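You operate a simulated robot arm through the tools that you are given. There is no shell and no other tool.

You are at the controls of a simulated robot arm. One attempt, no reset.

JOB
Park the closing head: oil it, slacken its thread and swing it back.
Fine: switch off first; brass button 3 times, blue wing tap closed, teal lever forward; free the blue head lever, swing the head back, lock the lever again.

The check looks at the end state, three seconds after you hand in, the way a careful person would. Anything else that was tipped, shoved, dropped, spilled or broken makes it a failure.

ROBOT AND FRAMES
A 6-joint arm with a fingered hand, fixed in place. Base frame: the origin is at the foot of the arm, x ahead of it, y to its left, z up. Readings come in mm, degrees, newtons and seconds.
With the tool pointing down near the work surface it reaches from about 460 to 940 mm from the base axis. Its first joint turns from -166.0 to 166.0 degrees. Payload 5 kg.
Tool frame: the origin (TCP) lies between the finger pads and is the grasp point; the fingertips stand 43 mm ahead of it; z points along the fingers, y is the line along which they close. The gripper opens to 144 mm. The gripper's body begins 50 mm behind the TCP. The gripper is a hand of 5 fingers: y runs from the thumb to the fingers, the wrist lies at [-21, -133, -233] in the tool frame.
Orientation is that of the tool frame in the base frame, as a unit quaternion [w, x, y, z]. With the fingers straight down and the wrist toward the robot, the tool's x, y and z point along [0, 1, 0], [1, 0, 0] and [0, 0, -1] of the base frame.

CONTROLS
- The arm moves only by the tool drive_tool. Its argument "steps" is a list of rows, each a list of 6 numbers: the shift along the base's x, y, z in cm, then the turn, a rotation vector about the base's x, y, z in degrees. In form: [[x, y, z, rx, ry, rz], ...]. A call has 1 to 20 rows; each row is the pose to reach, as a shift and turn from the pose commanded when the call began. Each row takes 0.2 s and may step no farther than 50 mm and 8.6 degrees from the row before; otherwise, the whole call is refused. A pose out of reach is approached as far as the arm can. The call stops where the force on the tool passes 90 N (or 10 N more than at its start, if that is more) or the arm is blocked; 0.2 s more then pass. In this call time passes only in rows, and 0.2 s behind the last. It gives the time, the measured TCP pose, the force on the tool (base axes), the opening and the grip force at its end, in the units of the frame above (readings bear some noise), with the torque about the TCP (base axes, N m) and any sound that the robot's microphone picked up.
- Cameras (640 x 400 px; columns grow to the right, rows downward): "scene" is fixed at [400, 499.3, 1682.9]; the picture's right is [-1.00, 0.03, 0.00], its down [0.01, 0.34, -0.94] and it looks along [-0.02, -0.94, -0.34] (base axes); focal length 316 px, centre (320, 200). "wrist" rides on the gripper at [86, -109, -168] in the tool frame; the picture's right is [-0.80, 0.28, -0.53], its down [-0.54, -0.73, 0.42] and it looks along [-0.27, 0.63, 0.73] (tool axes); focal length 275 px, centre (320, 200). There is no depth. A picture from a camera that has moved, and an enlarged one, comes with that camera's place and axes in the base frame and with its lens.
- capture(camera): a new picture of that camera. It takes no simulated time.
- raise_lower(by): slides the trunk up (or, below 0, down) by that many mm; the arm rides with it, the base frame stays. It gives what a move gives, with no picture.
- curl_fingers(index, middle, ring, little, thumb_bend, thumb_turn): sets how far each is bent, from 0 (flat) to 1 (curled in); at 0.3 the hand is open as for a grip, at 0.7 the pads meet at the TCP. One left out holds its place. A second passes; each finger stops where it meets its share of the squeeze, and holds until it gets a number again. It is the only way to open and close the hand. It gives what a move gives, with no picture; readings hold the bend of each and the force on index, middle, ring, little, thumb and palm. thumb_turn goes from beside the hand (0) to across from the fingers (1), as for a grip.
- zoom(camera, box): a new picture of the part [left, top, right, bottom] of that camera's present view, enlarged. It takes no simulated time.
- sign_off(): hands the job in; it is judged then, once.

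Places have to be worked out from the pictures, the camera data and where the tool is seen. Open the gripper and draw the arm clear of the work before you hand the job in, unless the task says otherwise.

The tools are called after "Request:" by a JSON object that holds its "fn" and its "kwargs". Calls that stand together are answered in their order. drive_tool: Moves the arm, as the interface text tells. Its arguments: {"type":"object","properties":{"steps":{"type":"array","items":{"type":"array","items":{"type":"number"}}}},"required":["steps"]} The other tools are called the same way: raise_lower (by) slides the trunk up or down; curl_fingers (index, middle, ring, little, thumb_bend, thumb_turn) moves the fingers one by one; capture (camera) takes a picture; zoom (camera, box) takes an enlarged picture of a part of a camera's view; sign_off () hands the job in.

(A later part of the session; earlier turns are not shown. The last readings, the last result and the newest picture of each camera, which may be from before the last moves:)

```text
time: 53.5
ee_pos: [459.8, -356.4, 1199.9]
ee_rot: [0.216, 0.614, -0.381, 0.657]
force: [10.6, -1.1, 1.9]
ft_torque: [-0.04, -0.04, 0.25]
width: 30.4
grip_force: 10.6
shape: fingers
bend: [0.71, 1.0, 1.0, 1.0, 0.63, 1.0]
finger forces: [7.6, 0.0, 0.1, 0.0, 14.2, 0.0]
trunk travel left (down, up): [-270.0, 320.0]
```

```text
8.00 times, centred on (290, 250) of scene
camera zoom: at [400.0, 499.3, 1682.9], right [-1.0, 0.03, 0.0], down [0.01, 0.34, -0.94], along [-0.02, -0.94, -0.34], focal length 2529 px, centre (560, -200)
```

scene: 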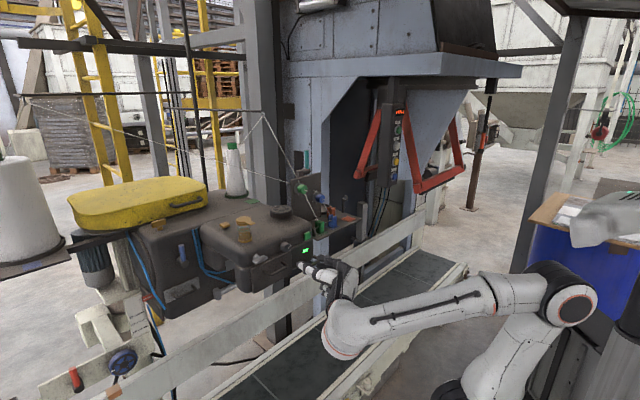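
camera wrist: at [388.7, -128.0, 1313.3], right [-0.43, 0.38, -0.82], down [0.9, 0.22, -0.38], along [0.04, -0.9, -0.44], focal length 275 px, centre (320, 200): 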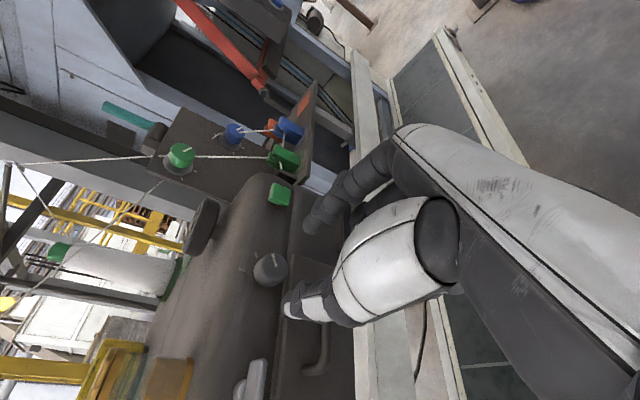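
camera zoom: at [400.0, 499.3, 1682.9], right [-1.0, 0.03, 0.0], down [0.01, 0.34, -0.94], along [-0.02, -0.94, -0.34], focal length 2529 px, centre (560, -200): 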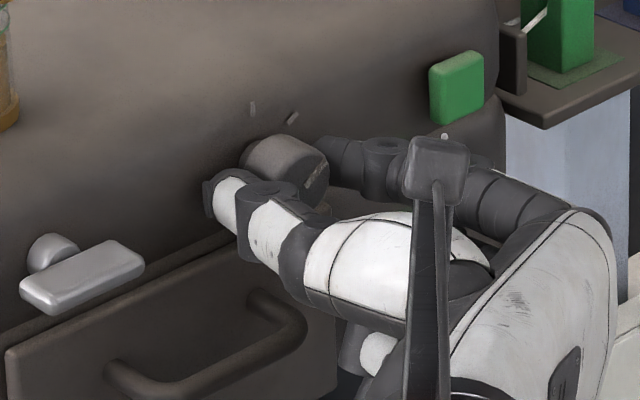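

The grip is lopsided: thumb at 0.63 and index at 0.71, so the knob sits about 13 mm toward the thumb. I'll open, shift left to centre it, and close again.

Request:
{"fn": "curl_fingers", "kwargs": {"index": 0.56, "thumb_bend": 0.56}}

Request:
{"fn": "drive_tool", "kwargs": {"steps": [[0.95, 0.8, 0.3, 0, 0, 0]]}}

Request:
{"fn": "curl_fingers", "kwargs": {"index": 0.72, "thumb_bend": 0.72}}

Request:
{"fn": "zoom", "kwargs": {"camera": "wrist", "box": [230, 180, 350, 340]}}

Request:
{"fn": "zoom", "kwargs": {"camera": "scene", "box": [250, 225, 330, 275]}}

```text
time: 54.5
ee_pos: [458.9, -356.2, 1202.8]
ee_rot: [0.217, 0.614, -0.381, 0.657]
force: [0.1, 0.7, 0.3]
ft_torque: [0.0, 0.0, 0.01]
width: 56.1
grip_force: 0.1
shape: fingers
bend: [0.56, 1.0, 1.0, 1.0, 0.56, 1.0]
finger forces: [0.0, 0.0, 0.1, 0.1, 0.0, 0.0]
trunk travel left (down, up): [-270.0, 320.0]
```

```text
time: 54.9
ee_pos: [468.0, -348.5, 1203.4]
ee_rot: [0.216, 0.614, -0.381, 0.657]
force: [0.8, -0.3, 0.4]
ft_torque: [0.0, -0.01, 0.03]
width: 56.4
grip_force: 0.1
shape: fingers
bend: [0.56, 1.0, 1.0, 1.0, 0.56, 1.0]
finger forces: [0.0, 0.0, 0.0, 0.0, 0.1, 0.0]
trunk travel left (down, up): [-270.0, 320.0]
```

```text
time: 55.9
ee_pos: [467.2, -349.1, 1204.3]
ee_rot: [0.216, 0.614, -0.38, 0.657]
force: [-0.3, -3.6, 0.6]
ft_torque: [0.03, 0.0, -0.1]
width: 30.6
grip_force: 8.8
shape: fingers
bend: [0.61, 1.0, 1.0, 1.0, 0.67, 1.0]
finger forces: [10.2, 0.0, 0.1, 0.0, 7.9, 0.0]
trunk travel left (down, up): [-270.0, 320.0]
```

```text
2.50 times, centred on (290, 260) of wrist
camera zoom: at [427.2, -169.7, 1321.2], right [-0.43, 0.38, -0.82], down [0.9, 0.22, -0.37], along [0.04, -0.9, -0.44], focal length 688 px, centre (395, 50)
```

zoom: 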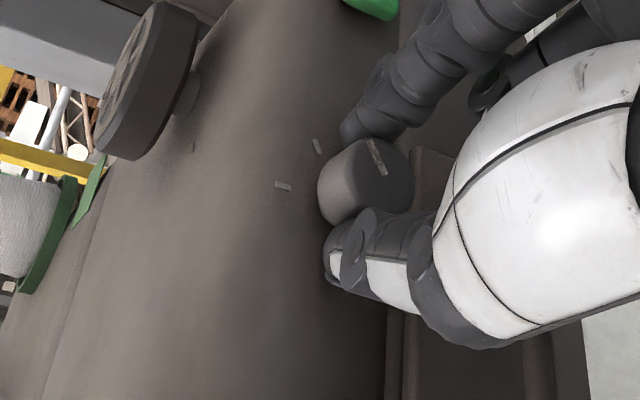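

```text
8.00 times, centred on (290, 250) of scene
camera zoom: at [400.0, 499.3, 1682.9], right [-1.0, 0.03, 0.0], down [0.01, 0.34, -0.94], along [-0.02, -0.94, -0.34], focal length 2529 px, centre (560, -200)
```

zoom: 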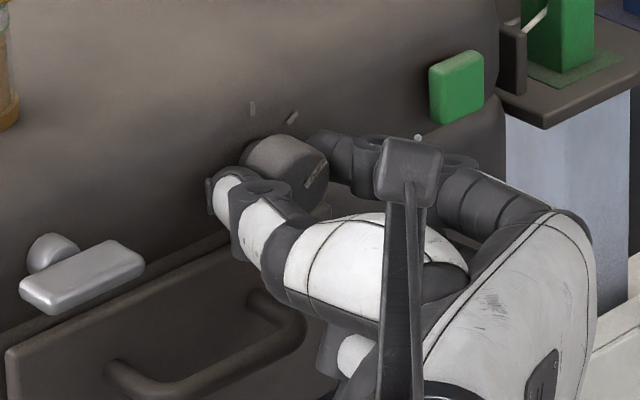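

The grip is balanced now (10 N and 8 N). I'll twist counter-clockwise as seen from the front, 30° first, and check.

Request:
{"fn": "drive_tool", "kwargs": {"steps": [[0, 0, -0.05, -4.8, 5.75, 0], [0, 0, -0.1, -9.6, 11.5, 0], [-0.05, 0, -0.2, -14.5, 17.2, 0], [-0.05, 0, -0.25, -19.3, 23, 0]]}}

Request:
{"fn": "zoom", "kwargs": {"camera": "wrist", "box": [230, 180, 350, 340]}}

Request:
{"fn": "zoom", "kwargs": {"camera": "scene", "box": [250, 225, 330, 275]}}

```text
time: 56.9
ee_pos: [466.4, -349.6, 1201.8]
ee_rot: [0.387, 0.687, -0.216, 0.575]
force: [-2.9, -2.5, 0.9]
ft_torque: [-0.05, -0.12, -0.23]
width: 30.3
grip_force: 9.2
shape: fingers
bend: [0.61, 1.0, 1.0, 1.0, 0.67, 1.0]
finger forces: [10.8, 0.0, 0.0, 0.0, 7.2, 0.0]
trunk travel left (down, up): [-270.0, 320.0]
```

```text
2.50 times, centred on (290, 260) of wrist
camera zoom: at [462.9, -140.0, 1259.8], right [-0.74, 0.13, -0.66], down [0.67, 0.03, -0.74], along [-0.07, -0.99, -0.11], focal length 688 px, centre (395, 50)
```

zoom: 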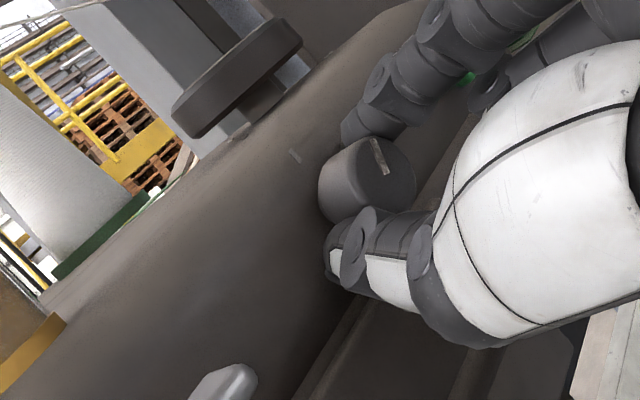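

```text
8.00 times, centred on (290, 250) of scene
camera zoom: at [400.0, 499.3, 1682.9], right [-1.0, 0.03, 0.0], down [0.01, 0.34, -0.94], along [-0.02, -0.94, -0.34], focal length 2529 px, centre (560, -200)
```

zoom: 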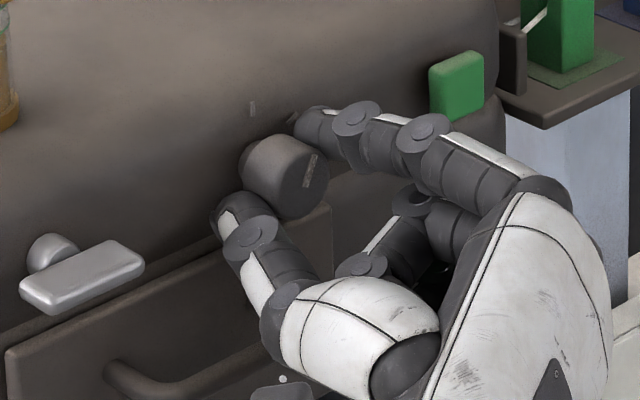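

The knob is turning with the hand, and the pointer has moved up. I'll continue another 30°.

Request:
{"fn": "drive_tool", "kwargs": {"steps": [[0, 0, -0.05, -4.8, 5.75, 0], [0, 0, -0.1, -9.6, 11.5, 0], [-0.05, 0, -0.15, -14.5, 17.2, 0], [-0.05, 0, -0.2, -19.3, 23, 0]]}}

Request:
{"fn": "zoom", "kwargs": {"camera": "wrist", "box": [230, 180, 350, 340]}}

Request:
{"fn": "zoom", "kwargs": {"camera": "scene", "box": [250, 225, 330, 275]}}

```text
time: 57.9
ee_pos: [464.6, -350.3, 1198.0]
ee_rot: [0.53, 0.714, -0.037, 0.456]
force: [-3.4, -4.8, 2.6]
ft_torque: [-0.07, -0.22, -0.27]
width: 30.5
grip_force: 8.2
shape: fingers
bend: [0.6, 1.0, 1.0, 1.0, 0.68, 1.0]
finger forces: [11.5, 0.0, 0.0, 0.0, 5.8, 0.0]
trunk travel left (down, up): [-270.0, 320.0]
```

```text
2.50 times, centred on (290, 260) of wrist
camera zoom: at [470.1, -133.1, 1183.2], right [-0.94, -0.04, -0.33], down [0.33, -0.25, -0.91], along [-0.04, -0.97, 0.25], focal length 688 px, centre (395, 50)
```

zoom: 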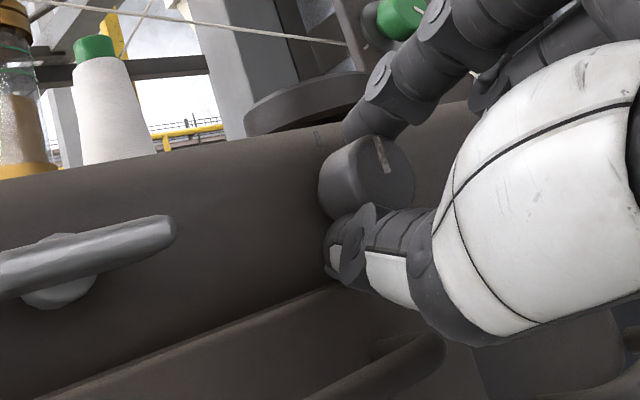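

```text
8.00 times, centred on (290, 250) of scene
camera zoom: at [400.0, 499.3, 1682.9], right [-1.0, 0.03, 0.0], down [0.01, 0.34, -0.94], along [-0.02, -0.94, -0.34], focal length 2529 px, centre (560, -200)
```

zoom: 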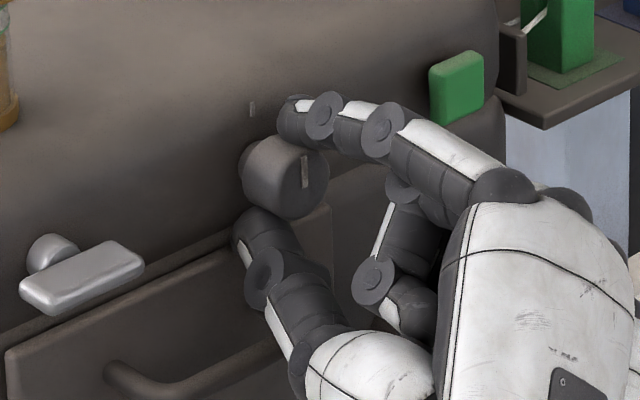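

The pointer now points straight up at the top tick. I'll release and back off to check the lamp.

Request:
{"fn": "curl_fingers", "kwargs": {"index": 0.52, "thumb_bend": 0.52}}

Request:
{"fn": "drive_tool", "kwargs": {"steps": [[-1.3, 1.5, 0, 0, 0, 0], [-2.6, 3.1, 0, 0, 0, 0], [-4.5, 5.4, 0, 0, 0, 0]]}}

Request:
{"fn": "zoom", "kwargs": {"camera": "scene", "box": [240, 225, 340, 285]}}

Request:
{"fn": "capture", "kwargs": {"camera": "wrist"}}

```text
time: 58.9
ee_pos: [464.3, -348.7, 1198.6]
ee_rot: [0.531, 0.713, -0.037, 0.457]
force: [-7.5, 3.2, 12.3]
ft_torque: [-0.21, -0.33, -0.06]
width: 51.8
grip_force: 7.3
shape: fingers
bend: [0.52, 1.0, 1.0, 1.0, 0.6, 0.99]
finger forces: [0.0, 0.1, 0.0, 0.1, 14.8, 0.1]
trunk travel left (down, up): [-270.0, 320.0]
```

```text
time: 59.7
ee_pos: [422.9, -297.1, 1196.2]
ee_rot: [0.531, 0.714, -0.036, 0.455]
force: [1.0, -0.8, 0.3]
ft_torque: [-0.04, -0.04, -0.01]
width: 70.3
grip_force: 0.0
shape: fingers
bend: [0.52, 1.0, 1.0, 1.0, 0.52, 1.0]
finger forces: [0.0, 0.1, 0.0, 0.0, 0.0, 0.0]
trunk travel left (down, up): [-270.0, 320.0]
```

```text
6.40 times, centred on (290, 255) of scene
camera zoom: at [400.0, 499.3, 1682.9], right [-1.0, 0.03, 0.0], down [0.01, 0.34, -0.94], along [-0.02, -0.94, -0.34], focal length 2024 px, centre (512, -152)
```

zoom: 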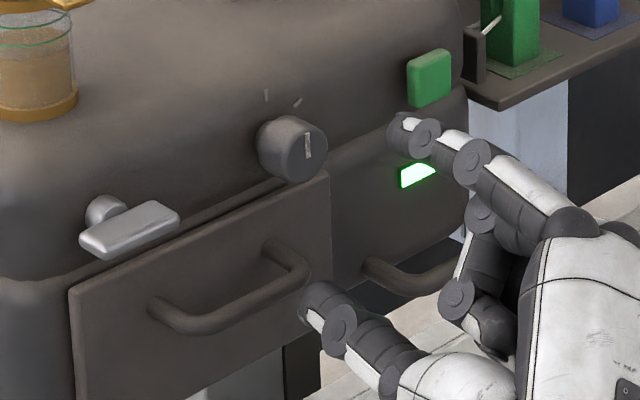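

```text
taken
camera wrist: at [426.2, -79.1, 1181.3], right [-0.94, -0.04, -0.33], down [0.33, -0.25, -0.91], along [-0.04, -0.97, 0.25], focal length 275 px, centre (320, 200)
```

wrist: 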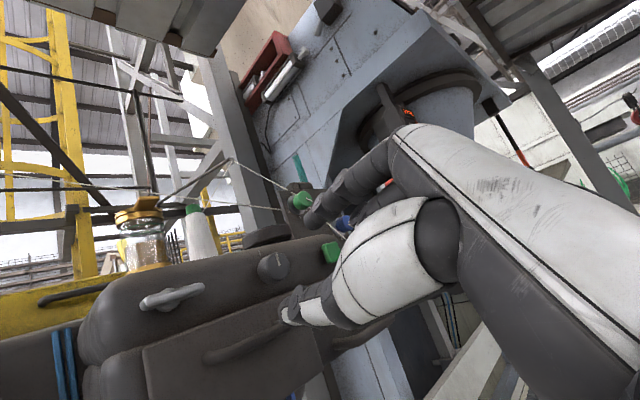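

The lamp is still lit. I'll look closely at the knob and the green button.

Request:
{"fn": "zoom", "kwargs": {"camera": "scene", "box": [268, 233, 308, 263]}}

Request:
{"fn": "zoom", "kwargs": {"camera": "wrist", "box": [230, 220, 360, 300]}}

```text
13.33 times, centred on (288, 248) of scene
camera zoom: at [400.0, 499.3, 1682.9], right [-1.0, 0.03, 0.0], down [0.01, 0.34, -0.94], along [-0.02, -0.94, -0.34], focal length 4216 px, centre (747, -440)
```

zoom: 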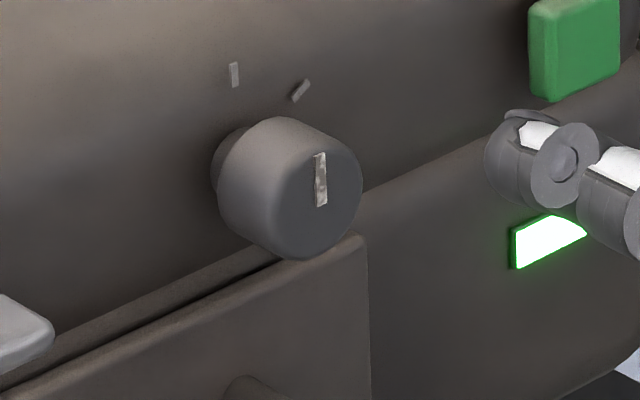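

```text
4.92 times, centred on (295, 260) of wrist
camera zoom: at [426.2, -79.1, 1181.3], right [-0.94, -0.04, -0.33], down [0.33, -0.25, -0.91], along [-0.04, -0.97, 0.25], focal length 1355 px, centre (443, -95)
```

zoom: 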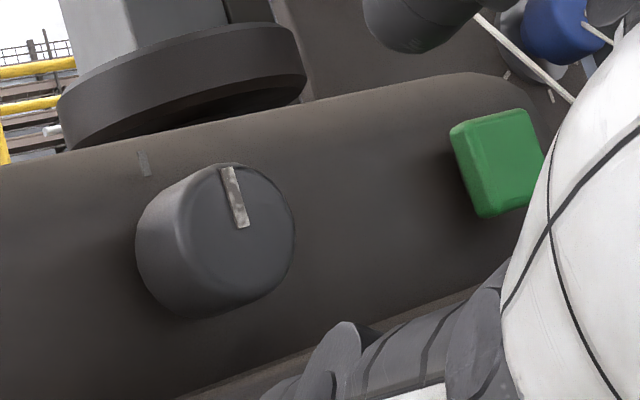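

The pointer is at the top tick. I'll back away more so the lamp is fully visible and some time passes.

Request:
{"fn": "drive_tool", "kwargs": {"steps": [[-0.6, 1, 0, 0, 0, 0], [-0.6, 3, 1, 0, 0, 0], [-0.6, 6, 2, 0, 0, 0], [0.5, 9, 3, 0, 0, 0]]}}

Request:
{"fn": "zoom", "kwargs": {"camera": "scene", "box": [240, 225, 340, 285]}}

Request:
{"fn": "zoom", "kwargs": {"camera": "wrist", "box": [60, 200, 380, 400]}}

```text
time: 60.7
ee_pos: [424.8, -204.0, 1230.0]
ee_rot: [0.53, 0.713, -0.037, 0.458]
force: [-0.2, -0.8, -0.6]
ft_torque: [-0.06, -0.02, 0.03]
width: 70.5
grip_force: 0.2
shape: fingers
bend: [0.52, 1.0, 1.0, 1.0, 0.52, 1.0]
finger forces: [0.0, 0.1, 0.0, 0.1, 0.0, 0.0]
trunk travel left (down, up): [-270.0, 320.0]
```

```text
6.40 times, centred on (290, 255) of scene
camera zoom: at [400.0, 499.3, 1682.9], right [-1.0, 0.03, 0.0], down [0.01, 0.34, -0.94], along [-0.02, -0.94, -0.34], focal length 2024 px, centre (512, -152)
```

zoom: 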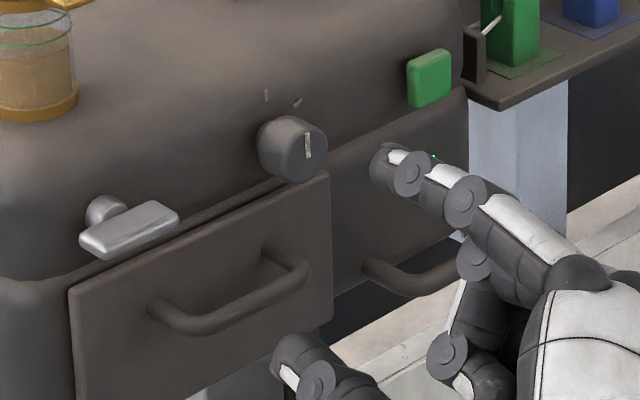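

```text
2.00 times, centred on (220, 300) of wrist
camera zoom: at [429.2, 12.7, 1214.7], right [-0.94, -0.05, -0.34], down [0.34, -0.25, -0.91], along [-0.04, -0.97, 0.25], focal length 551 px, centre (520, 0)
```

zoom: 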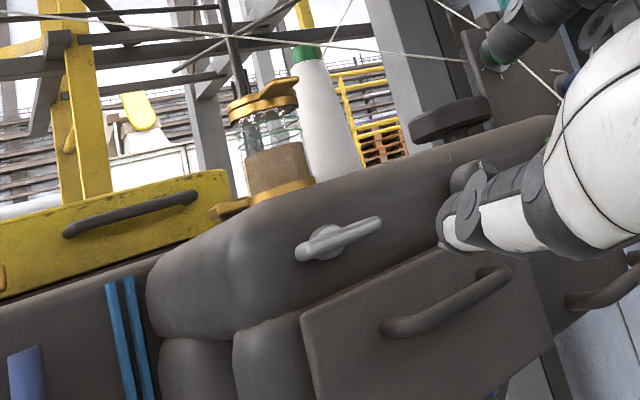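

Relative to the tick lines, the pointer looks about 11° short of the top tick, so the switch may not be fully home. I'll turn the hand back 30°, regrip and turn further to the stop.

Request:
{"fn": "drive_tool", "kwargs": {"steps": [[0.1, -2.5, -0.7, 4.8, -5.75, 0], [0.2, -5, -1.4, 9.6, -11.5, 0], [0.4, -7.5, -2.1, 14.5, -17.2, 0], [0.5, -10.1, -2.9, 19.3, -23, 0]]}}

Request:
{"fn": "drive_tool", "kwargs": {"steps": [[1.2, -1.5, 0, 0, 0, 0], [2.4, -3, 0, 0, 0, 0]]}}

Request:
{"fn": "zoom", "kwargs": {"camera": "scene", "box": [250, 225, 330, 275]}}

Request:
{"fn": "zoom", "kwargs": {"camera": "wrist", "box": [230, 180, 350, 340]}}

```text
time: 61.7
ee_pos: [430.3, -304.8, 1202.9]
ee_rot: [0.387, 0.687, -0.216, 0.576]
force: [0.6, 0.7, 0.2]
ft_torque: [0.0, 0.05, -0.02]
width: 70.7
grip_force: 0.1
shape: fingers
bend: [0.52, 1.0, 1.0, 1.0, 0.52, 1.0]
finger forces: [0.1, 0.0, 0.0, 0.1, 0.0, 0.0]
trunk travel left (down, up): [-270.0, 320.0]
```

```text
time: 62.3
ee_pos: [454.8, -337.7, 1198.4]
ee_rot: [0.387, 0.687, -0.216, 0.576]
force: [-0.3, -0.2, 0.5]
ft_torque: [0.01, -0.01, 0.0]
width: 70.8
grip_force: 0.1
shape: fingers
bend: [0.52, 1.0, 1.0, 1.0, 0.52, 1.0]
finger forces: [0.0, 0.1, 0.1, 0.0, 0.1, 0.1]
trunk travel left (down, up): [-270.0, 320.0]
```

```text
8.00 times, centred on (290, 250) of scene
camera zoom: at [400.0, 499.3, 1682.9], right [-1.0, 0.03, 0.0], down [0.01, 0.34, -0.94], along [-0.02, -0.94, -0.34], focal length 2529 px, centre (560, -200)
```

zoom: 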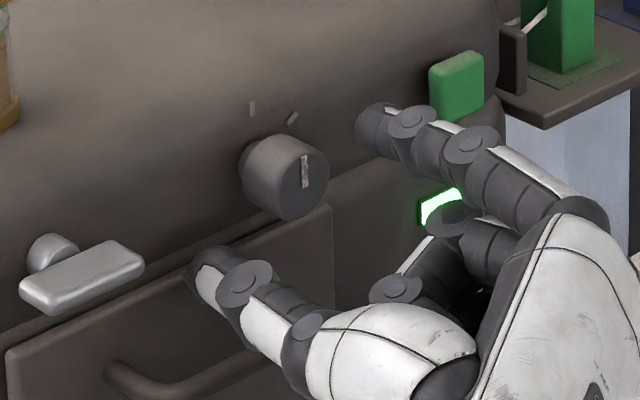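

```text
2.50 times, centred on (290, 260) of wrist
camera zoom: at [449.5, -127.4, 1258.5], right [-0.74, 0.13, -0.66], down [0.67, 0.03, -0.74], along [-0.07, -0.99, -0.11], focal length 688 px, centre (395, 50)
```

zoom: 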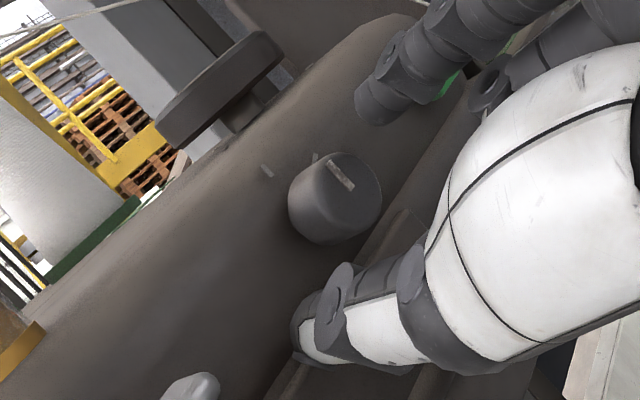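

Request:
{"fn": "drive_tool", "kwargs": {"steps": [[1.15, -1.2, 0.3, 0, 0, 0]]}}

Request:
{"fn": "curl_fingers", "kwargs": {"index": 0.74, "thumb_bend": 0.74}}

```text
time: 62.7
ee_pos: [466.7, -349.1, 1202.1]
ee_rot: [0.386, 0.687, -0.216, 0.576]
force: [0.0, 0.2, 0.9]
ft_torque: [0.06, 0.0, -0.02]
width: 70.7
grip_force: 0.1
shape: fingers
bend: [0.52, 1.0, 1.0, 1.0, 0.52, 1.0]
finger forces: [0.1, 0.0, 0.1, 0.1, 0.0, 0.0]
trunk travel left (down, up): [-270.0, 320.0]
```

```text
time: 63.7
ee_pos: [466.1, -349.3, 1202.2]
ee_rot: [0.386, 0.687, -0.216, 0.577]
force: [1.9, -2.2, -0.4]
ft_torque: [0.06, -0.03, -0.07]
width: 29.9
grip_force: 10.4
shape: fingers
bend: [0.61, 1.0, 1.0, 1.0, 0.67, 1.0]
finger forces: [10.0, 0.1, 0.0, 0.1, 10.5, 0.0]
trunk travel left (down, up): [-270.0, 320.0]
```

Balanced 10 N grip again. I'll turn counter-clockwise another 30°, watching the torque for a stop.

Request:
{"fn": "drive_tool", "kwargs": {"steps": [[0, 0, -0.05, -4.8, 5.75, 0], [0, 0, -0.1, -9.6, 11.5, 0], [-0.05, 0, -0.15, -14.5, 17.2, 0], [-0.05, 0, -0.2, -19.3, 23, 0]]}}

Request:
{"fn": "zoom", "kwargs": {"camera": "scene", "box": [250, 225, 330, 275]}}

Request:
{"fn": "zoom", "kwargs": {"camera": "wrist", "box": [230, 180, 350, 340]}}

```text
time: 64.7
ee_pos: [467.3, -348.1, 1202.4]
ee_rot: [0.531, 0.713, -0.036, 0.456]
force: [3.0, -2.9, 2.2]
ft_torque: [-0.02, -0.2, -0.05]
width: 28.1
grip_force: 9.8
shape: fingers
bend: [0.61, 1.0, 1.0, 1.0, 0.68, 1.0]
finger forces: [9.2, 0.1, 0.0, 0.0, 10.2, 0.0]
trunk travel left (down, up): [-270.0, 320.0]
```

```text
8.00 times, centred on (290, 250) of scene
camera zoom: at [400.0, 499.3, 1682.9], right [-1.0, 0.03, 0.0], down [0.01, 0.34, -0.94], along [-0.02, -0.94, -0.34], focal length 2529 px, centre (560, -200)
```

zoom: 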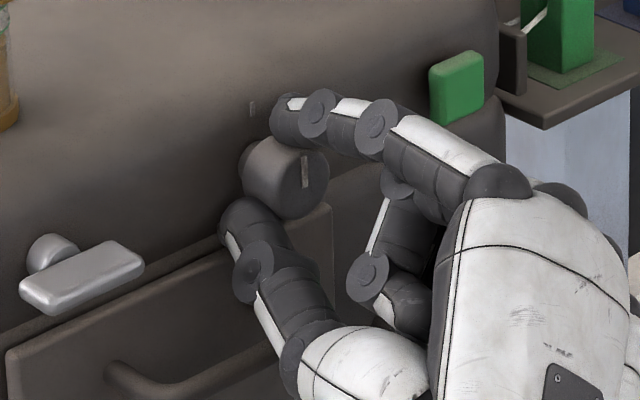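

```text
2.50 times, centred on (290, 260) of wrist
camera zoom: at [471.7, -131.4, 1185.6], right [-0.94, -0.05, -0.33], down [0.33, -0.26, -0.91], along [-0.04, -0.97, 0.26], focal length 688 px, centre (395, 50)
```

zoom: 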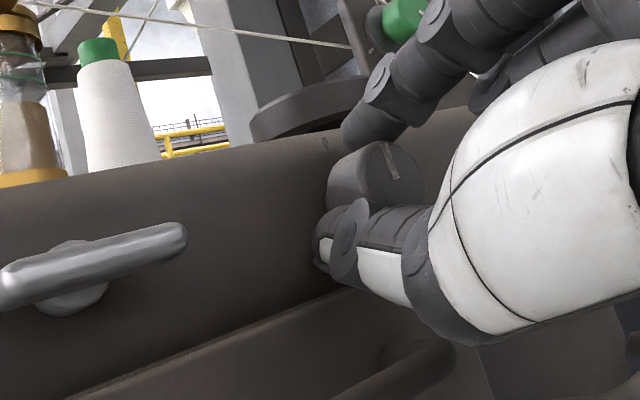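

The pointer stayed put while the fingers slipped, so the knob is at its end stop, at the top tick. I'll release, back away and look at the lamp again.

Request:
{"fn": "curl_fingers", "kwargs": {"index": 0.58, "thumb_bend": 0.62}}

Request:
{"fn": "drive_tool", "kwargs": {"steps": [[-1.3, 1.5, 0, 0, 0, 0], [-2.6, 3.1, 0, 0, 0, 0], [-4.5, 5.4, 0, 0, 0, 0], [-5, 8, 0, 0, 0, 0], [-5, 10, -3, 0, 0, 0], [-5, 10, -7, 0, 0, 0]]}}

Request:
{"fn": "zoom", "kwargs": {"camera": "scene", "box": [240, 225, 340, 285]}}

```text
time: 65.7
ee_pos: [466.5, -349.7, 1201.9]
ee_rot: [0.531, 0.713, -0.036, 0.456]
force: [0.3, -0.1, 2.8]
ft_torque: [-0.08, -0.08, -0.04]
width: 39.9
grip_force: 1.8
shape: fingers
bend: [0.57, 1.0, 1.0, 1.0, 0.64, 1.0]
finger forces: [0.1, 0.0, 0.1, 0.0, 3.0, 0.0]
trunk travel left (down, up): [-270.0, 320.0]
```

```text
time: 67.1
ee_pos: [413.7, -245.7, 1129.9]
ee_rot: [0.531, 0.713, -0.035, 0.457]
force: [0.4, 0.6, 0.5]
ft_torque: [0.01, 0.02, 0.01]
width: 43.7
grip_force: 0.1
shape: fingers
bend: [0.57, 1.0, 1.0, 1.0, 0.62, 1.0]
finger forces: [0.0, 0.0, 0.1, 0.0, 0.1, 0.0]
trunk travel left (down, up): [-270.0, 320.0]
```

```text
6.40 times, centred on (290, 255) of scene
camera zoom: at [400.0, 499.3, 1682.9], right [-1.0, 0.03, 0.0], down [0.01, 0.34, -0.94], along [-0.02, -0.94, -0.34], focal length 2024 px, centre (512, -152)
```

zoom: 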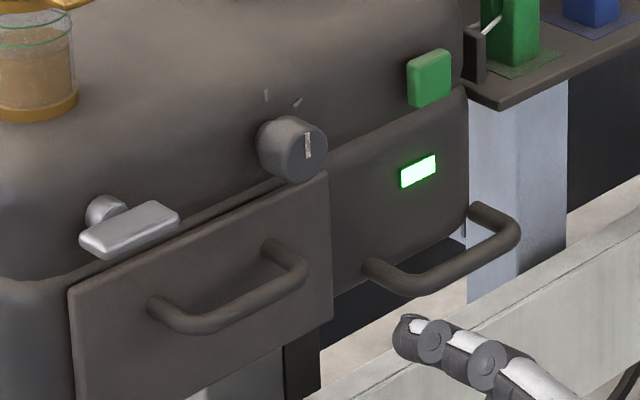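

The lamp stays lit with the knob at either mark, so the knob isn't what powers it. The green button sits right above the lamp and is likely the on/off switch. I'll make a pointing finger (index out, the rest curled) and check its shape first.

Request:
{"fn": "curl_fingers", "kwargs": {"index": 0.4, "thumb_bend": 1}}

Request:
{"fn": "capture", "kwargs": {"camera": "wrist"}}

Request:
{"fn": "zoom", "kwargs": {"camera": "scene", "box": [250, 215, 380, 305]}}

```text
time: 68.1
ee_pos: [414.8, -245.2, 1128.2]
ee_rot: [0.53, 0.713, -0.037, 0.457]
force: [0.8, 0.3, 0.2]
ft_torque: [0.05, -0.02, 0.01]
width: 35.5
grip_force: 0.0
shape: fingers
bend: [0.37, 1.0, 1.0, 1.0, 0.95, 1.0]
finger forces: [0.1, 0.0, 0.1, 0.0, 0.0, 0.0]
trunk travel left (down, up): [-270.0, 320.0]
```

```text
taken
camera wrist: at [418.8, -27.7, 1114.3], right [-0.94, -0.05, -0.33], down [0.33, -0.25, -0.91], along [-0.04, -0.97, 0.25], focal length 275 px, centre (320, 200)
```

wrist: 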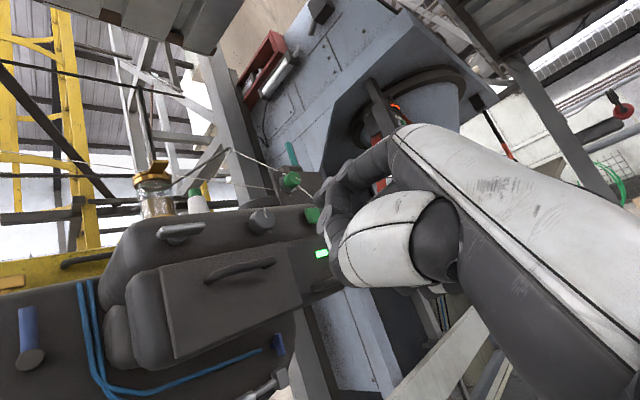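

```text
4.44 times, centred on (315, 260) of scene
camera zoom: at [400.0, 499.3, 1682.9], right [-1.0, 0.03, 0.0], down [0.01, 0.34, -0.94], along [-0.02, -0.94, -0.34], focal length 1405 px, centre (342, -67)
```

zoom: 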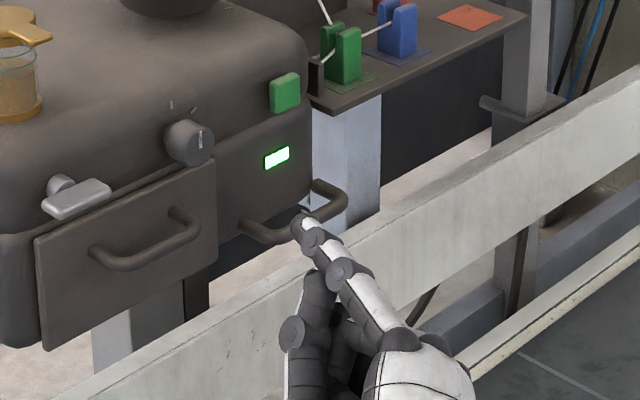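

Request:
{"fn": "zoom", "kwargs": {"camera": "wrist", "box": [260, 130, 420, 300]}}

Request:
{"fn": "zoom", "kwargs": {"camera": "scene", "box": [290, 240, 360, 300]}}

```text
2.35 times, centred on (340, 215) of wrist
camera zoom: at [418.8, -27.7, 1114.3], right [-0.94, -0.05, -0.33], down [0.33, -0.25, -0.91], along [-0.04, -0.97, 0.25], focal length 648 px, centre (273, 165)
```

zoom: 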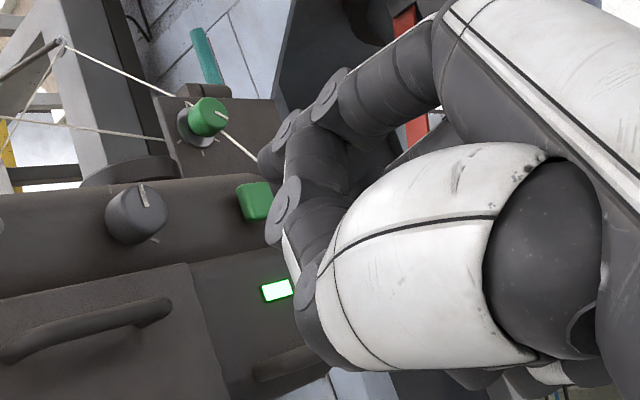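

```text
6.67 times, centred on (325, 270) of scene
camera zoom: at [400.0, 499.3, 1682.9], right [-1.0, 0.03, 0.0], down [0.01, 0.34, -0.94], along [-0.02, -0.94, -0.34], focal length 2108 px, centre (287, -267)
```

zoom: 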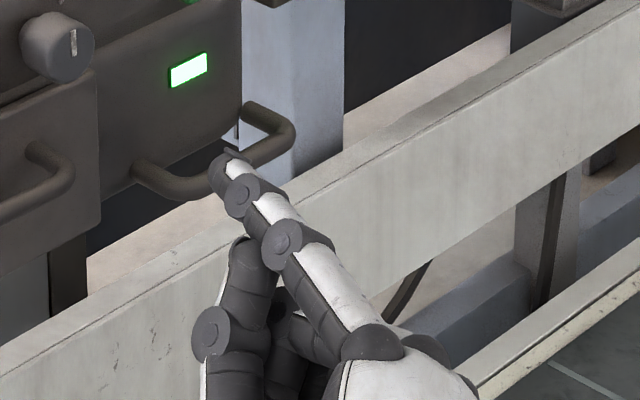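

The index tip sits about 74 mm along the hand's y from the TCP, and its projected position matches the scene view. I'll move it to about 30 mm in front of the green button and check.

Request:
{"fn": "drive_tool", "kwargs": {"steps": [[-0.4, -4, 0.8, 0, 0, 0], [-0.9, -8, 1.7, 0, 0, 0], [-1.3, -11.9, 2.5, 0, 0, 0]]}}

Request:
{"fn": "zoom", "kwargs": {"camera": "scene", "box": [270, 220, 350, 280]}}

Request:
{"fn": "zoom", "kwargs": {"camera": "wrist", "box": [260, 130, 420, 300]}}

```text
time: 68.9
ee_pos: [403.8, -363.6, 1156.7]
ee_rot: [0.53, 0.713, -0.034, 0.457]
force: [-0.1, -0.1, -1.2]
ft_torque: [0.04, 0.05, 0.01]
width: 35.2
grip_force: 0.0
shape: fingers
bend: [0.37, 1.0, 1.0, 1.0, 0.95, 1.0]
finger forces: [0.1, 0.0, 0.0, 0.0, 0.0, 0.0]
trunk travel left (down, up): [-270.0, 320.0]
```

```text
6.67 times, centred on (310, 250) of scene
camera zoom: at [400.0, 499.3, 1682.9], right [-1.0, 0.03, 0.0], down [0.01, 0.34, -0.94], along [-0.02, -0.94, -0.34], focal length 2108 px, centre (387, -133)
```

zoom: 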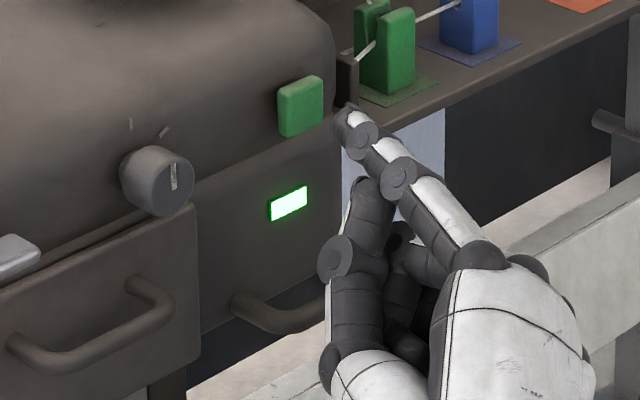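

```text
2.35 times, centred on (340, 215) of wrist
camera zoom: at [408.3, -146.5, 1141.8], right [-0.94, -0.05, -0.33], down [0.33, -0.25, -0.91], along [-0.04, -0.97, 0.25], focal length 648 px, centre (273, 165)
```

zoom: 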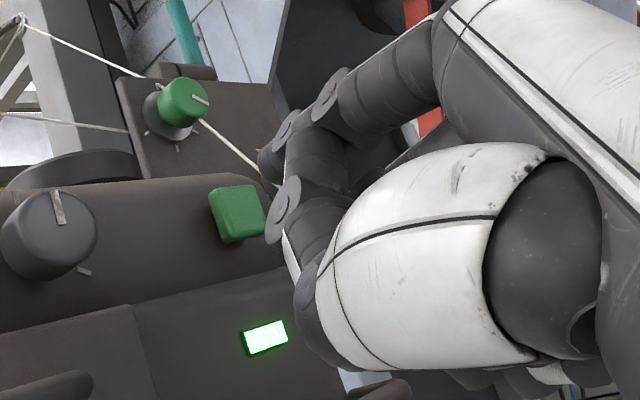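

The tip needs to come slightly left and down. I'll advance most of the gap with that correction, then push in small steps.

Request:
{"fn": "drive_tool", "kwargs": {"steps": [[0.9, -0.6, -0.4, 0, 0, 0], [1.6, -1.1, -0.7, 0, 0, 0]]}}

Request:
{"fn": "zoom", "kwargs": {"camera": "scene", "box": [280, 225, 330, 265]}}

Request:
{"fn": "zoom", "kwargs": {"camera": "wrist", "box": [260, 130, 420, 300]}}

```text
time: 69.5
ee_pos: [421.1, -376.6, 1149.7]
ee_rot: [0.531, 0.714, -0.037, 0.455]
force: [-0.1, -0.9, 0.2]
ft_torque: [0.07, 0.02, -0.03]
width: 35.5
grip_force: 0.1
shape: fingers
bend: [0.37, 1.0, 1.0, 1.0, 0.95, 1.0]
finger forces: [0.1, 0.1, 0.0, 0.0, 0.1, 0.0]
trunk travel left (down, up): [-270.0, 320.0]
```

```text
10.00 times, centred on (305, 245) of scene
camera zoom: at [400.0, 499.3, 1682.9], right [-1.0, 0.03, 0.0], down [0.01, 0.34, -0.94], along [-0.02, -0.94, -0.34], focal length 3162 px, centre (470, -250)
```

zoom: 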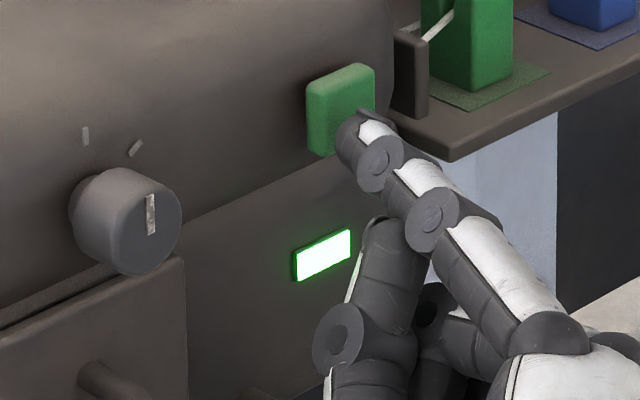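

```text
2.35 times, centred on (340, 215) of wrist
camera zoom: at [425.4, -159.1, 1134.6], right [-0.94, -0.05, -0.33], down [0.33, -0.25, -0.91], along [-0.04, -0.97, 0.25], focal length 648 px, centre (273, 165)
```

zoom: 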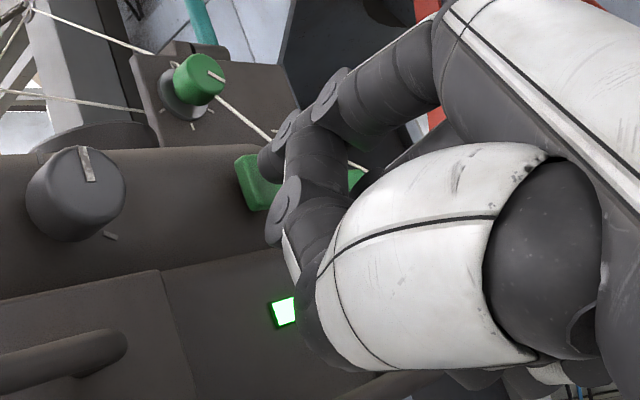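

Request:
{"fn": "drive_tool", "kwargs": {"steps": [[0.1, -0.9, 0, 0, 0, 0]]}}

Request:
{"fn": "drive_tool", "kwargs": {"steps": [[0.2, -0.25, 0, 0, 0, 0], [0.4, -0.5, 0, 0, 0, 0]]}}

Request:
{"fn": "zoom", "kwargs": {"camera": "scene", "box": [280, 225, 330, 265]}}

```text
time: 69.9
ee_pos: [420.8, -388.0, 1150.1]
ee_rot: [0.531, 0.714, -0.036, 0.456]
force: [-0.6, 0.0, 1.4]
ft_torque: [-0.01, 0.03, -0.03]
width: 35.3
grip_force: 0.0
shape: fingers
bend: [0.37, 1.0, 1.0, 1.0, 0.95, 1.0]
finger forces: [0.1, 0.0, 0.0, 0.0, 0.1, 0.0]
trunk travel left (down, up): [-270.0, 320.0]
```

```text
time: 70.5
ee_pos: [425.2, -391.1, 1149.3]
ee_rot: [0.531, 0.713, -0.037, 0.456]
force: [-2.1, 2.2, -0.2]
ft_torque: [-0.15, -0.1, -0.07]
width: 35.7
grip_force: 1.0
shape: fingers
bend: [0.37, 1.0, 1.0, 1.0, 0.95, 1.0]
finger forces: [3.1, 0.0, 0.0, 0.0, 0.1, 0.0]
trunk travel left (down, up): [-270.0, 320.0]
heard: click
```

```text
10.00 times, centred on (305, 245) of scene
camera zoom: at [400.0, 499.3, 1682.9], right [-1.0, 0.03, 0.0], down [0.01, 0.34, -0.94], along [-0.02, -0.94, -0.34], focal length 3162 px, centre (470, -250)
```

zoom: 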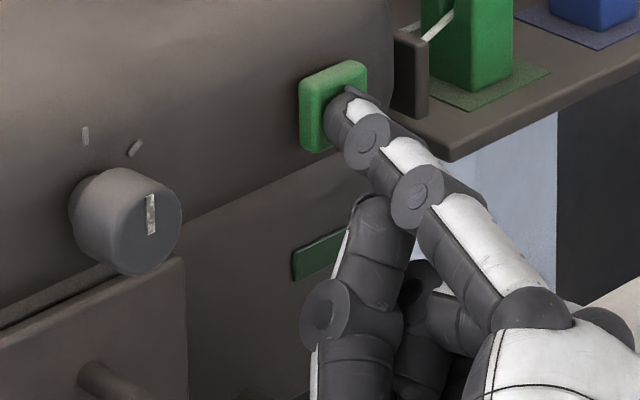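

A click was heard and the lamp went dark, so the green button is the switch. I'll retract and confirm it stays off.

Request:
{"fn": "drive_tool", "kwargs": {"steps": [[-0.7, 0.8, 0, 0, 0, 0], [-2, 2.3, 0, 0, 0, 0], [-4, 5, 0, 0, 0, 0], [-5, 8.5, 0, 0, 0, 0]]}}

Request:
{"fn": "zoom", "kwargs": {"camera": "scene", "box": [260, 225, 340, 275]}}

```text
time: 71.5
ee_pos: [375.8, -318.9, 1133.0]
ee_rot: [0.531, 0.731, -0.035, 0.428]
force: [0.1, 0.3, 0.7]
ft_torque: [0.06, 0.08, 0.01]
width: 35.8
grip_force: 0.1
shape: fingers
bend: [0.37, 1.0, 1.0, 1.0, 0.95, 1.0]
finger forces: [0.0, 0.1, 0.1, 0.1, 0.1, 0.1]
trunk travel left (down, up): [-270.0, 320.0]
```

```text
8.00 times, centred on (300, 250) of scene
camera zoom: at [400.0, 499.3, 1682.9], right [-1.0, 0.03, 0.0], down [0.01, 0.34, -0.94], along [-0.02, -0.94, -0.34], focal length 2529 px, centre (480, -200)
```

zoom: 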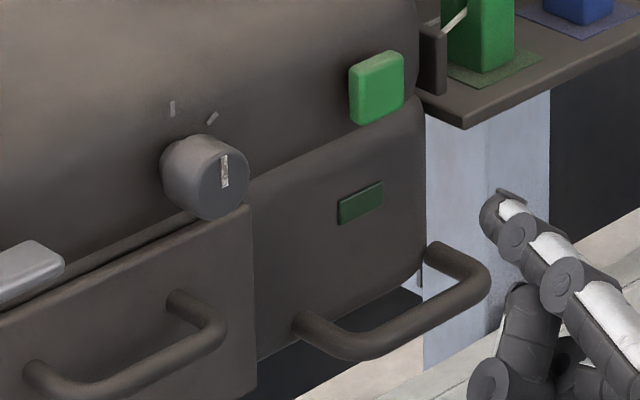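

The switch is off. The selector knob evidently wasn't the switch, so I'll put it back to its original mark. I'll open the pinch and go back in front of the knob.

Request:
{"fn": "curl_fingers", "kwargs": {"index": 0.52, "thumb_bend": 0.55}}

Request:
{"fn": "drive_tool", "kwargs": {"steps": [[1.5, 1.5, 2.2, -0.4, -1.1, 0.5], [3.5, 1.5, 4.5, -0.8, -2.2, 1.1], [5.4, 1.4, 6.9, -1.1, -3.3, 1.6]]}}

Request:
{"fn": "zoom", "kwargs": {"camera": "scene", "box": [250, 225, 330, 275]}}

```text
time: 72.5
ee_pos: [379.4, -315.6, 1131.4]
ee_rot: [0.528, 0.732, -0.03, 0.43]
force: [-0.2, -0.8, -0.1]
ft_torque: [-0.01, 0.02, 0.01]
width: 65.7
grip_force: 0.0
shape: fingers
bend: [0.52, 1.0, 1.0, 1.0, 0.55, 1.0]
finger forces: [0.0, 0.0, 0.0, 0.0, 0.0, 0.0]
trunk travel left (down, up): [-270.0, 320.0]
```

```text
time: 73.3
ee_pos: [426.9, -292.8, 1215.3]
ee_rot: [0.53, 0.694, -0.037, 0.485]
force: [-1.1, 0.8, -0.3]
ft_torque: [0.01, 0.0, 0.05]
width: 65.7
grip_force: 0.0
shape: fingers
bend: [0.52, 1.0, 1.0, 1.0, 0.55, 1.0]
finger forces: [0.0, 0.0, 0.1, 0.0, 0.0, 0.0]
trunk travel left (down, up): [-270.0, 320.0]
```

```text
8.00 times, centred on (290, 250) of scene
camera zoom: at [400.0, 499.3, 1682.9], right [-1.0, 0.03, 0.0], down [0.01, 0.34, -0.94], along [-0.02, -0.94, -0.34], focal length 2529 px, centre (560, -200)
```

zoom: 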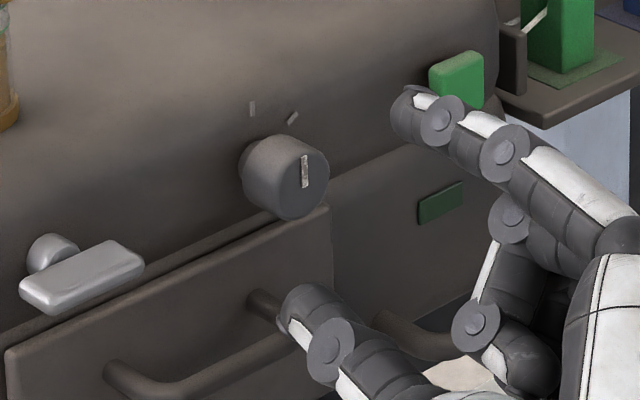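

Request:
{"fn": "drive_tool", "kwargs": {"steps": [[0.3, -1.2, -1.4, 1.1, 3.3, -1.6], [0.3, -1.2, -1.4, 1.1, 3.3, -1.6]]}}

Request:
{"fn": "drive_tool", "kwargs": {"steps": [[1.2, -1.5, 0, 0, 0, 0], [2.4, -3, 0, 0, 0, 0]]}}

Request:
{"fn": "zoom", "kwargs": {"camera": "scene", "box": [250, 225, 330, 275]}}

Request:
{"fn": "zoom", "kwargs": {"camera": "wrist", "box": [230, 180, 350, 340]}}

```text
time: 73.9
ee_pos: [432.0, -305.2, 1203.0]
ee_rot: [0.531, 0.713, -0.036, 0.456]
force: [0.7, 1.3, 0.0]
ft_torque: [-0.05, -0.02, -0.04]
width: 65.5
grip_force: 0.1
shape: fingers
bend: [0.52, 1.0, 1.0, 1.0, 0.55, 1.0]
finger forces: [0.0, 0.0, 0.0, 0.0, 0.0, 0.0]
trunk travel left (down, up): [-270.0, 320.0]
```

```text
time: 74.5
ee_pos: [455.4, -335.8, 1202.5]
ee_rot: [0.531, 0.714, -0.036, 0.456]
force: [0.1, -0.5, 0.0]
ft_torque: [0.04, 0.03, -0.01]
width: 65.6
grip_force: 0.1
shape: fingers
bend: [0.52, 1.0, 1.0, 1.0, 0.55, 1.0]
finger forces: [0.1, 0.1, 0.0, 0.1, 0.0, 0.0]
trunk travel left (down, up): [-270.0, 320.0]
```

```text
8.00 times, centred on (290, 250) of scene
camera zoom: at [400.0, 499.3, 1682.9], right [-1.0, 0.03, 0.0], down [0.01, 0.34, -0.94], along [-0.02, -0.94, -0.34], focal length 2529 px, centre (560, -200)
```

zoom: 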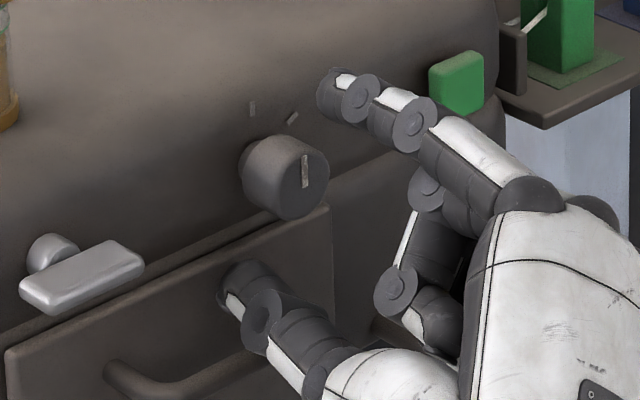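

```text
2.50 times, centred on (290, 260) of wrist
camera zoom: at [460.7, -118.4, 1187.6], right [-0.94, -0.05, -0.33], down [0.33, -0.25, -0.91], along [-0.04, -0.97, 0.25], focal length 688 px, centre (395, 50)
```

zoom: 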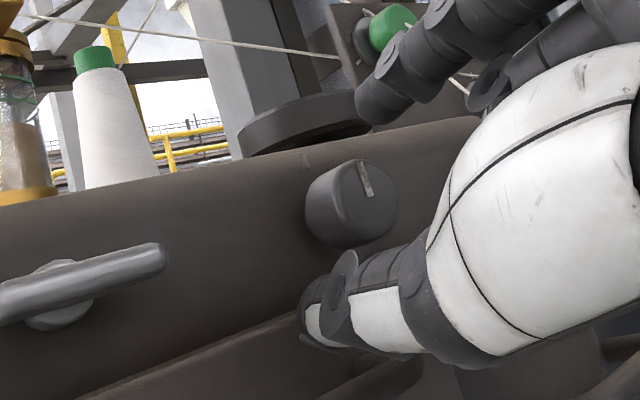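

The open thumb would come close to the plate edge, so I'll narrow the opening first, then advance and grip.

Request:
{"fn": "curl_fingers", "kwargs": {"index": 0.56, "thumb_bend": 0.61}}

Request:
{"fn": "drive_tool", "kwargs": {"steps": [[0.55, -0.65, 0, 0, 0, 0], [1.1, -1.3, 0, 0, 0, 0]]}}

Request:
{"fn": "curl_fingers", "kwargs": {"index": 0.74, "thumb_bend": 0.74}}

Request:
{"fn": "zoom", "kwargs": {"camera": "scene", "box": [250, 225, 330, 275]}}

```text
time: 75.5
ee_pos: [455.1, -336.4, 1202.2]
ee_rot: [0.53, 0.713, -0.036, 0.457]
force: [0.0, 0.2, 0.8]
ft_torque: [0.01, -0.01, 0.01]
width: 48.4
grip_force: 0.1
shape: fingers
bend: [0.56, 1.0, 1.0, 1.0, 0.61, 1.0]
finger forces: [0.1, 0.0, 0.0, 0.1, 0.0, 0.0]
trunk travel left (down, up): [-270.0, 320.0]
```

```text
time: 76.1
ee_pos: [465.5, -346.1, 1202.7]
ee_rot: [0.531, 0.713, -0.037, 0.456]
force: [-5.3, 7.0, 0.5]
ft_torque: [0.19, 0.11, 0.12]
width: 46.0
grip_force: 4.5
shape: fingers
bend: [0.56, 1.0, 1.0, 1.0, 0.62, 1.0]
finger forces: [0.0, 0.0, 0.1, 0.0, 8.8, 0.1]
trunk travel left (down, up): [-270.0, 320.0]
```

```text
time: 77.1
ee_pos: [467.6, -348.7, 1202.0]
ee_rot: [0.531, 0.713, -0.036, 0.456]
force: [1.0, 0.5, -2.4]
ft_torque: [0.06, 0.0, 0.03]
width: 28.5
grip_force: 10.1
shape: fingers
bend: [0.61, 1.0, 1.0, 1.0, 0.68, 1.0]
finger forces: [8.2, 0.0, 0.1, 0.1, 12.0, 0.1]
trunk travel left (down, up): [-270.0, 320.0]
```

```text
8.00 times, centred on (290, 250) of scene
camera zoom: at [400.0, 499.3, 1682.9], right [-1.0, 0.03, 0.0], down [0.01, 0.34, -0.94], along [-0.02, -0.94, -0.34], focal length 2529 px, centre (560, -200)
```

zoom: 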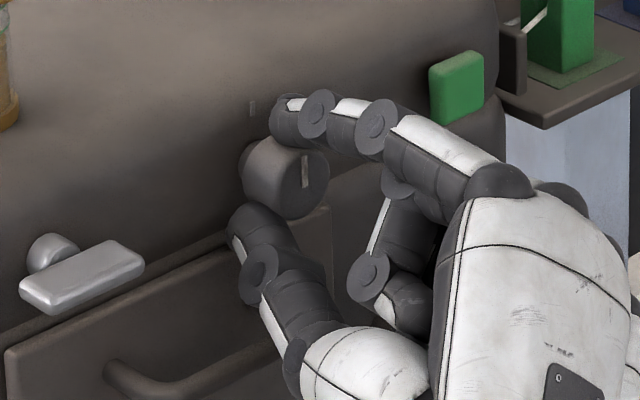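

Good grip. Now I'll turn it clockwise 62° back to the right-hand mark.

Request:
{"fn": "drive_tool", "kwargs": {"steps": [[0, 0, 0, 4.8, -5.75, 0], [0, 0, 0.05, 9.6, -11.5, 0], [0, 0, 0.1, 14.5, -17.2, 0], [0, 0, 0.1, 19.3, -23, 0], [0, 0, 0.15, 24.1, -28.7, 0], [0, 0, 0.2, 28.9, -34.5, 0], [0, 0, 0.2, 33.8, -40.2, 0], [0, 0, 0.2, 38.6, -46, 0], [0, 0, 0.2, 41, -48.5, 0]]}}

Request:
{"fn": "zoom", "kwargs": {"camera": "wrist", "box": [230, 180, 350, 340]}}

Request:
{"fn": "zoom", "kwargs": {"camera": "scene", "box": [250, 225, 330, 275]}}

```text
time: 79.1
ee_pos: [466.8, -348.3, 1206.6]
ee_rot: [0.193, 0.603, -0.399, 0.663]
force: [2.2, -0.9, 10.9]
ft_torque: [-0.29, -0.17, 0.09]
width: 28.7
grip_force: 12.4
shape: fingers
bend: [0.61, 1.0, 1.0, 1.0, 0.68, 1.0]
finger forces: [11.7, 0.0, 0.1, 0.1, 12.6, 0.1]
trunk travel left (down, up): [-270.0, 320.0]
```

```text
2.50 times, centred on (290, 260) of wrist
camera zoom: at [420.5, -173.2, 1329.5], right [-0.4, 0.41, -0.82], down [0.92, 0.24, -0.32], along [0.06, -0.88, -0.47], focal length 688 px, centre (395, 50)
```

zoom: 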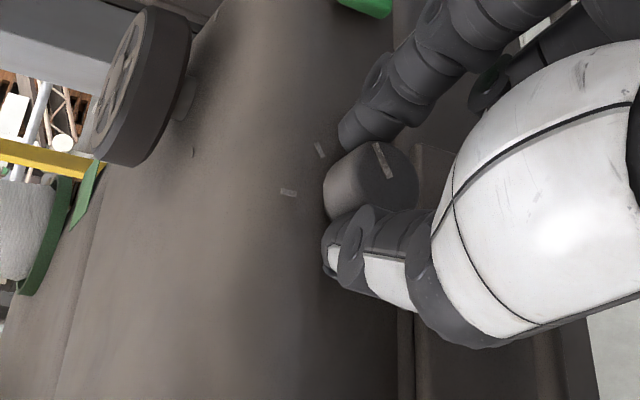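

```text
8.00 times, centred on (290, 250) of scene
camera zoom: at [400.0, 499.3, 1682.9], right [-1.0, 0.03, 0.0], down [0.01, 0.34, -0.94], along [-0.02, -0.94, -0.34], focal length 2529 px, centre (560, -200)
```

zoom: 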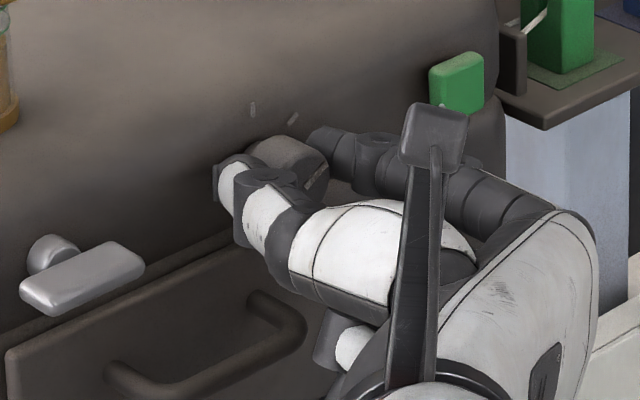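

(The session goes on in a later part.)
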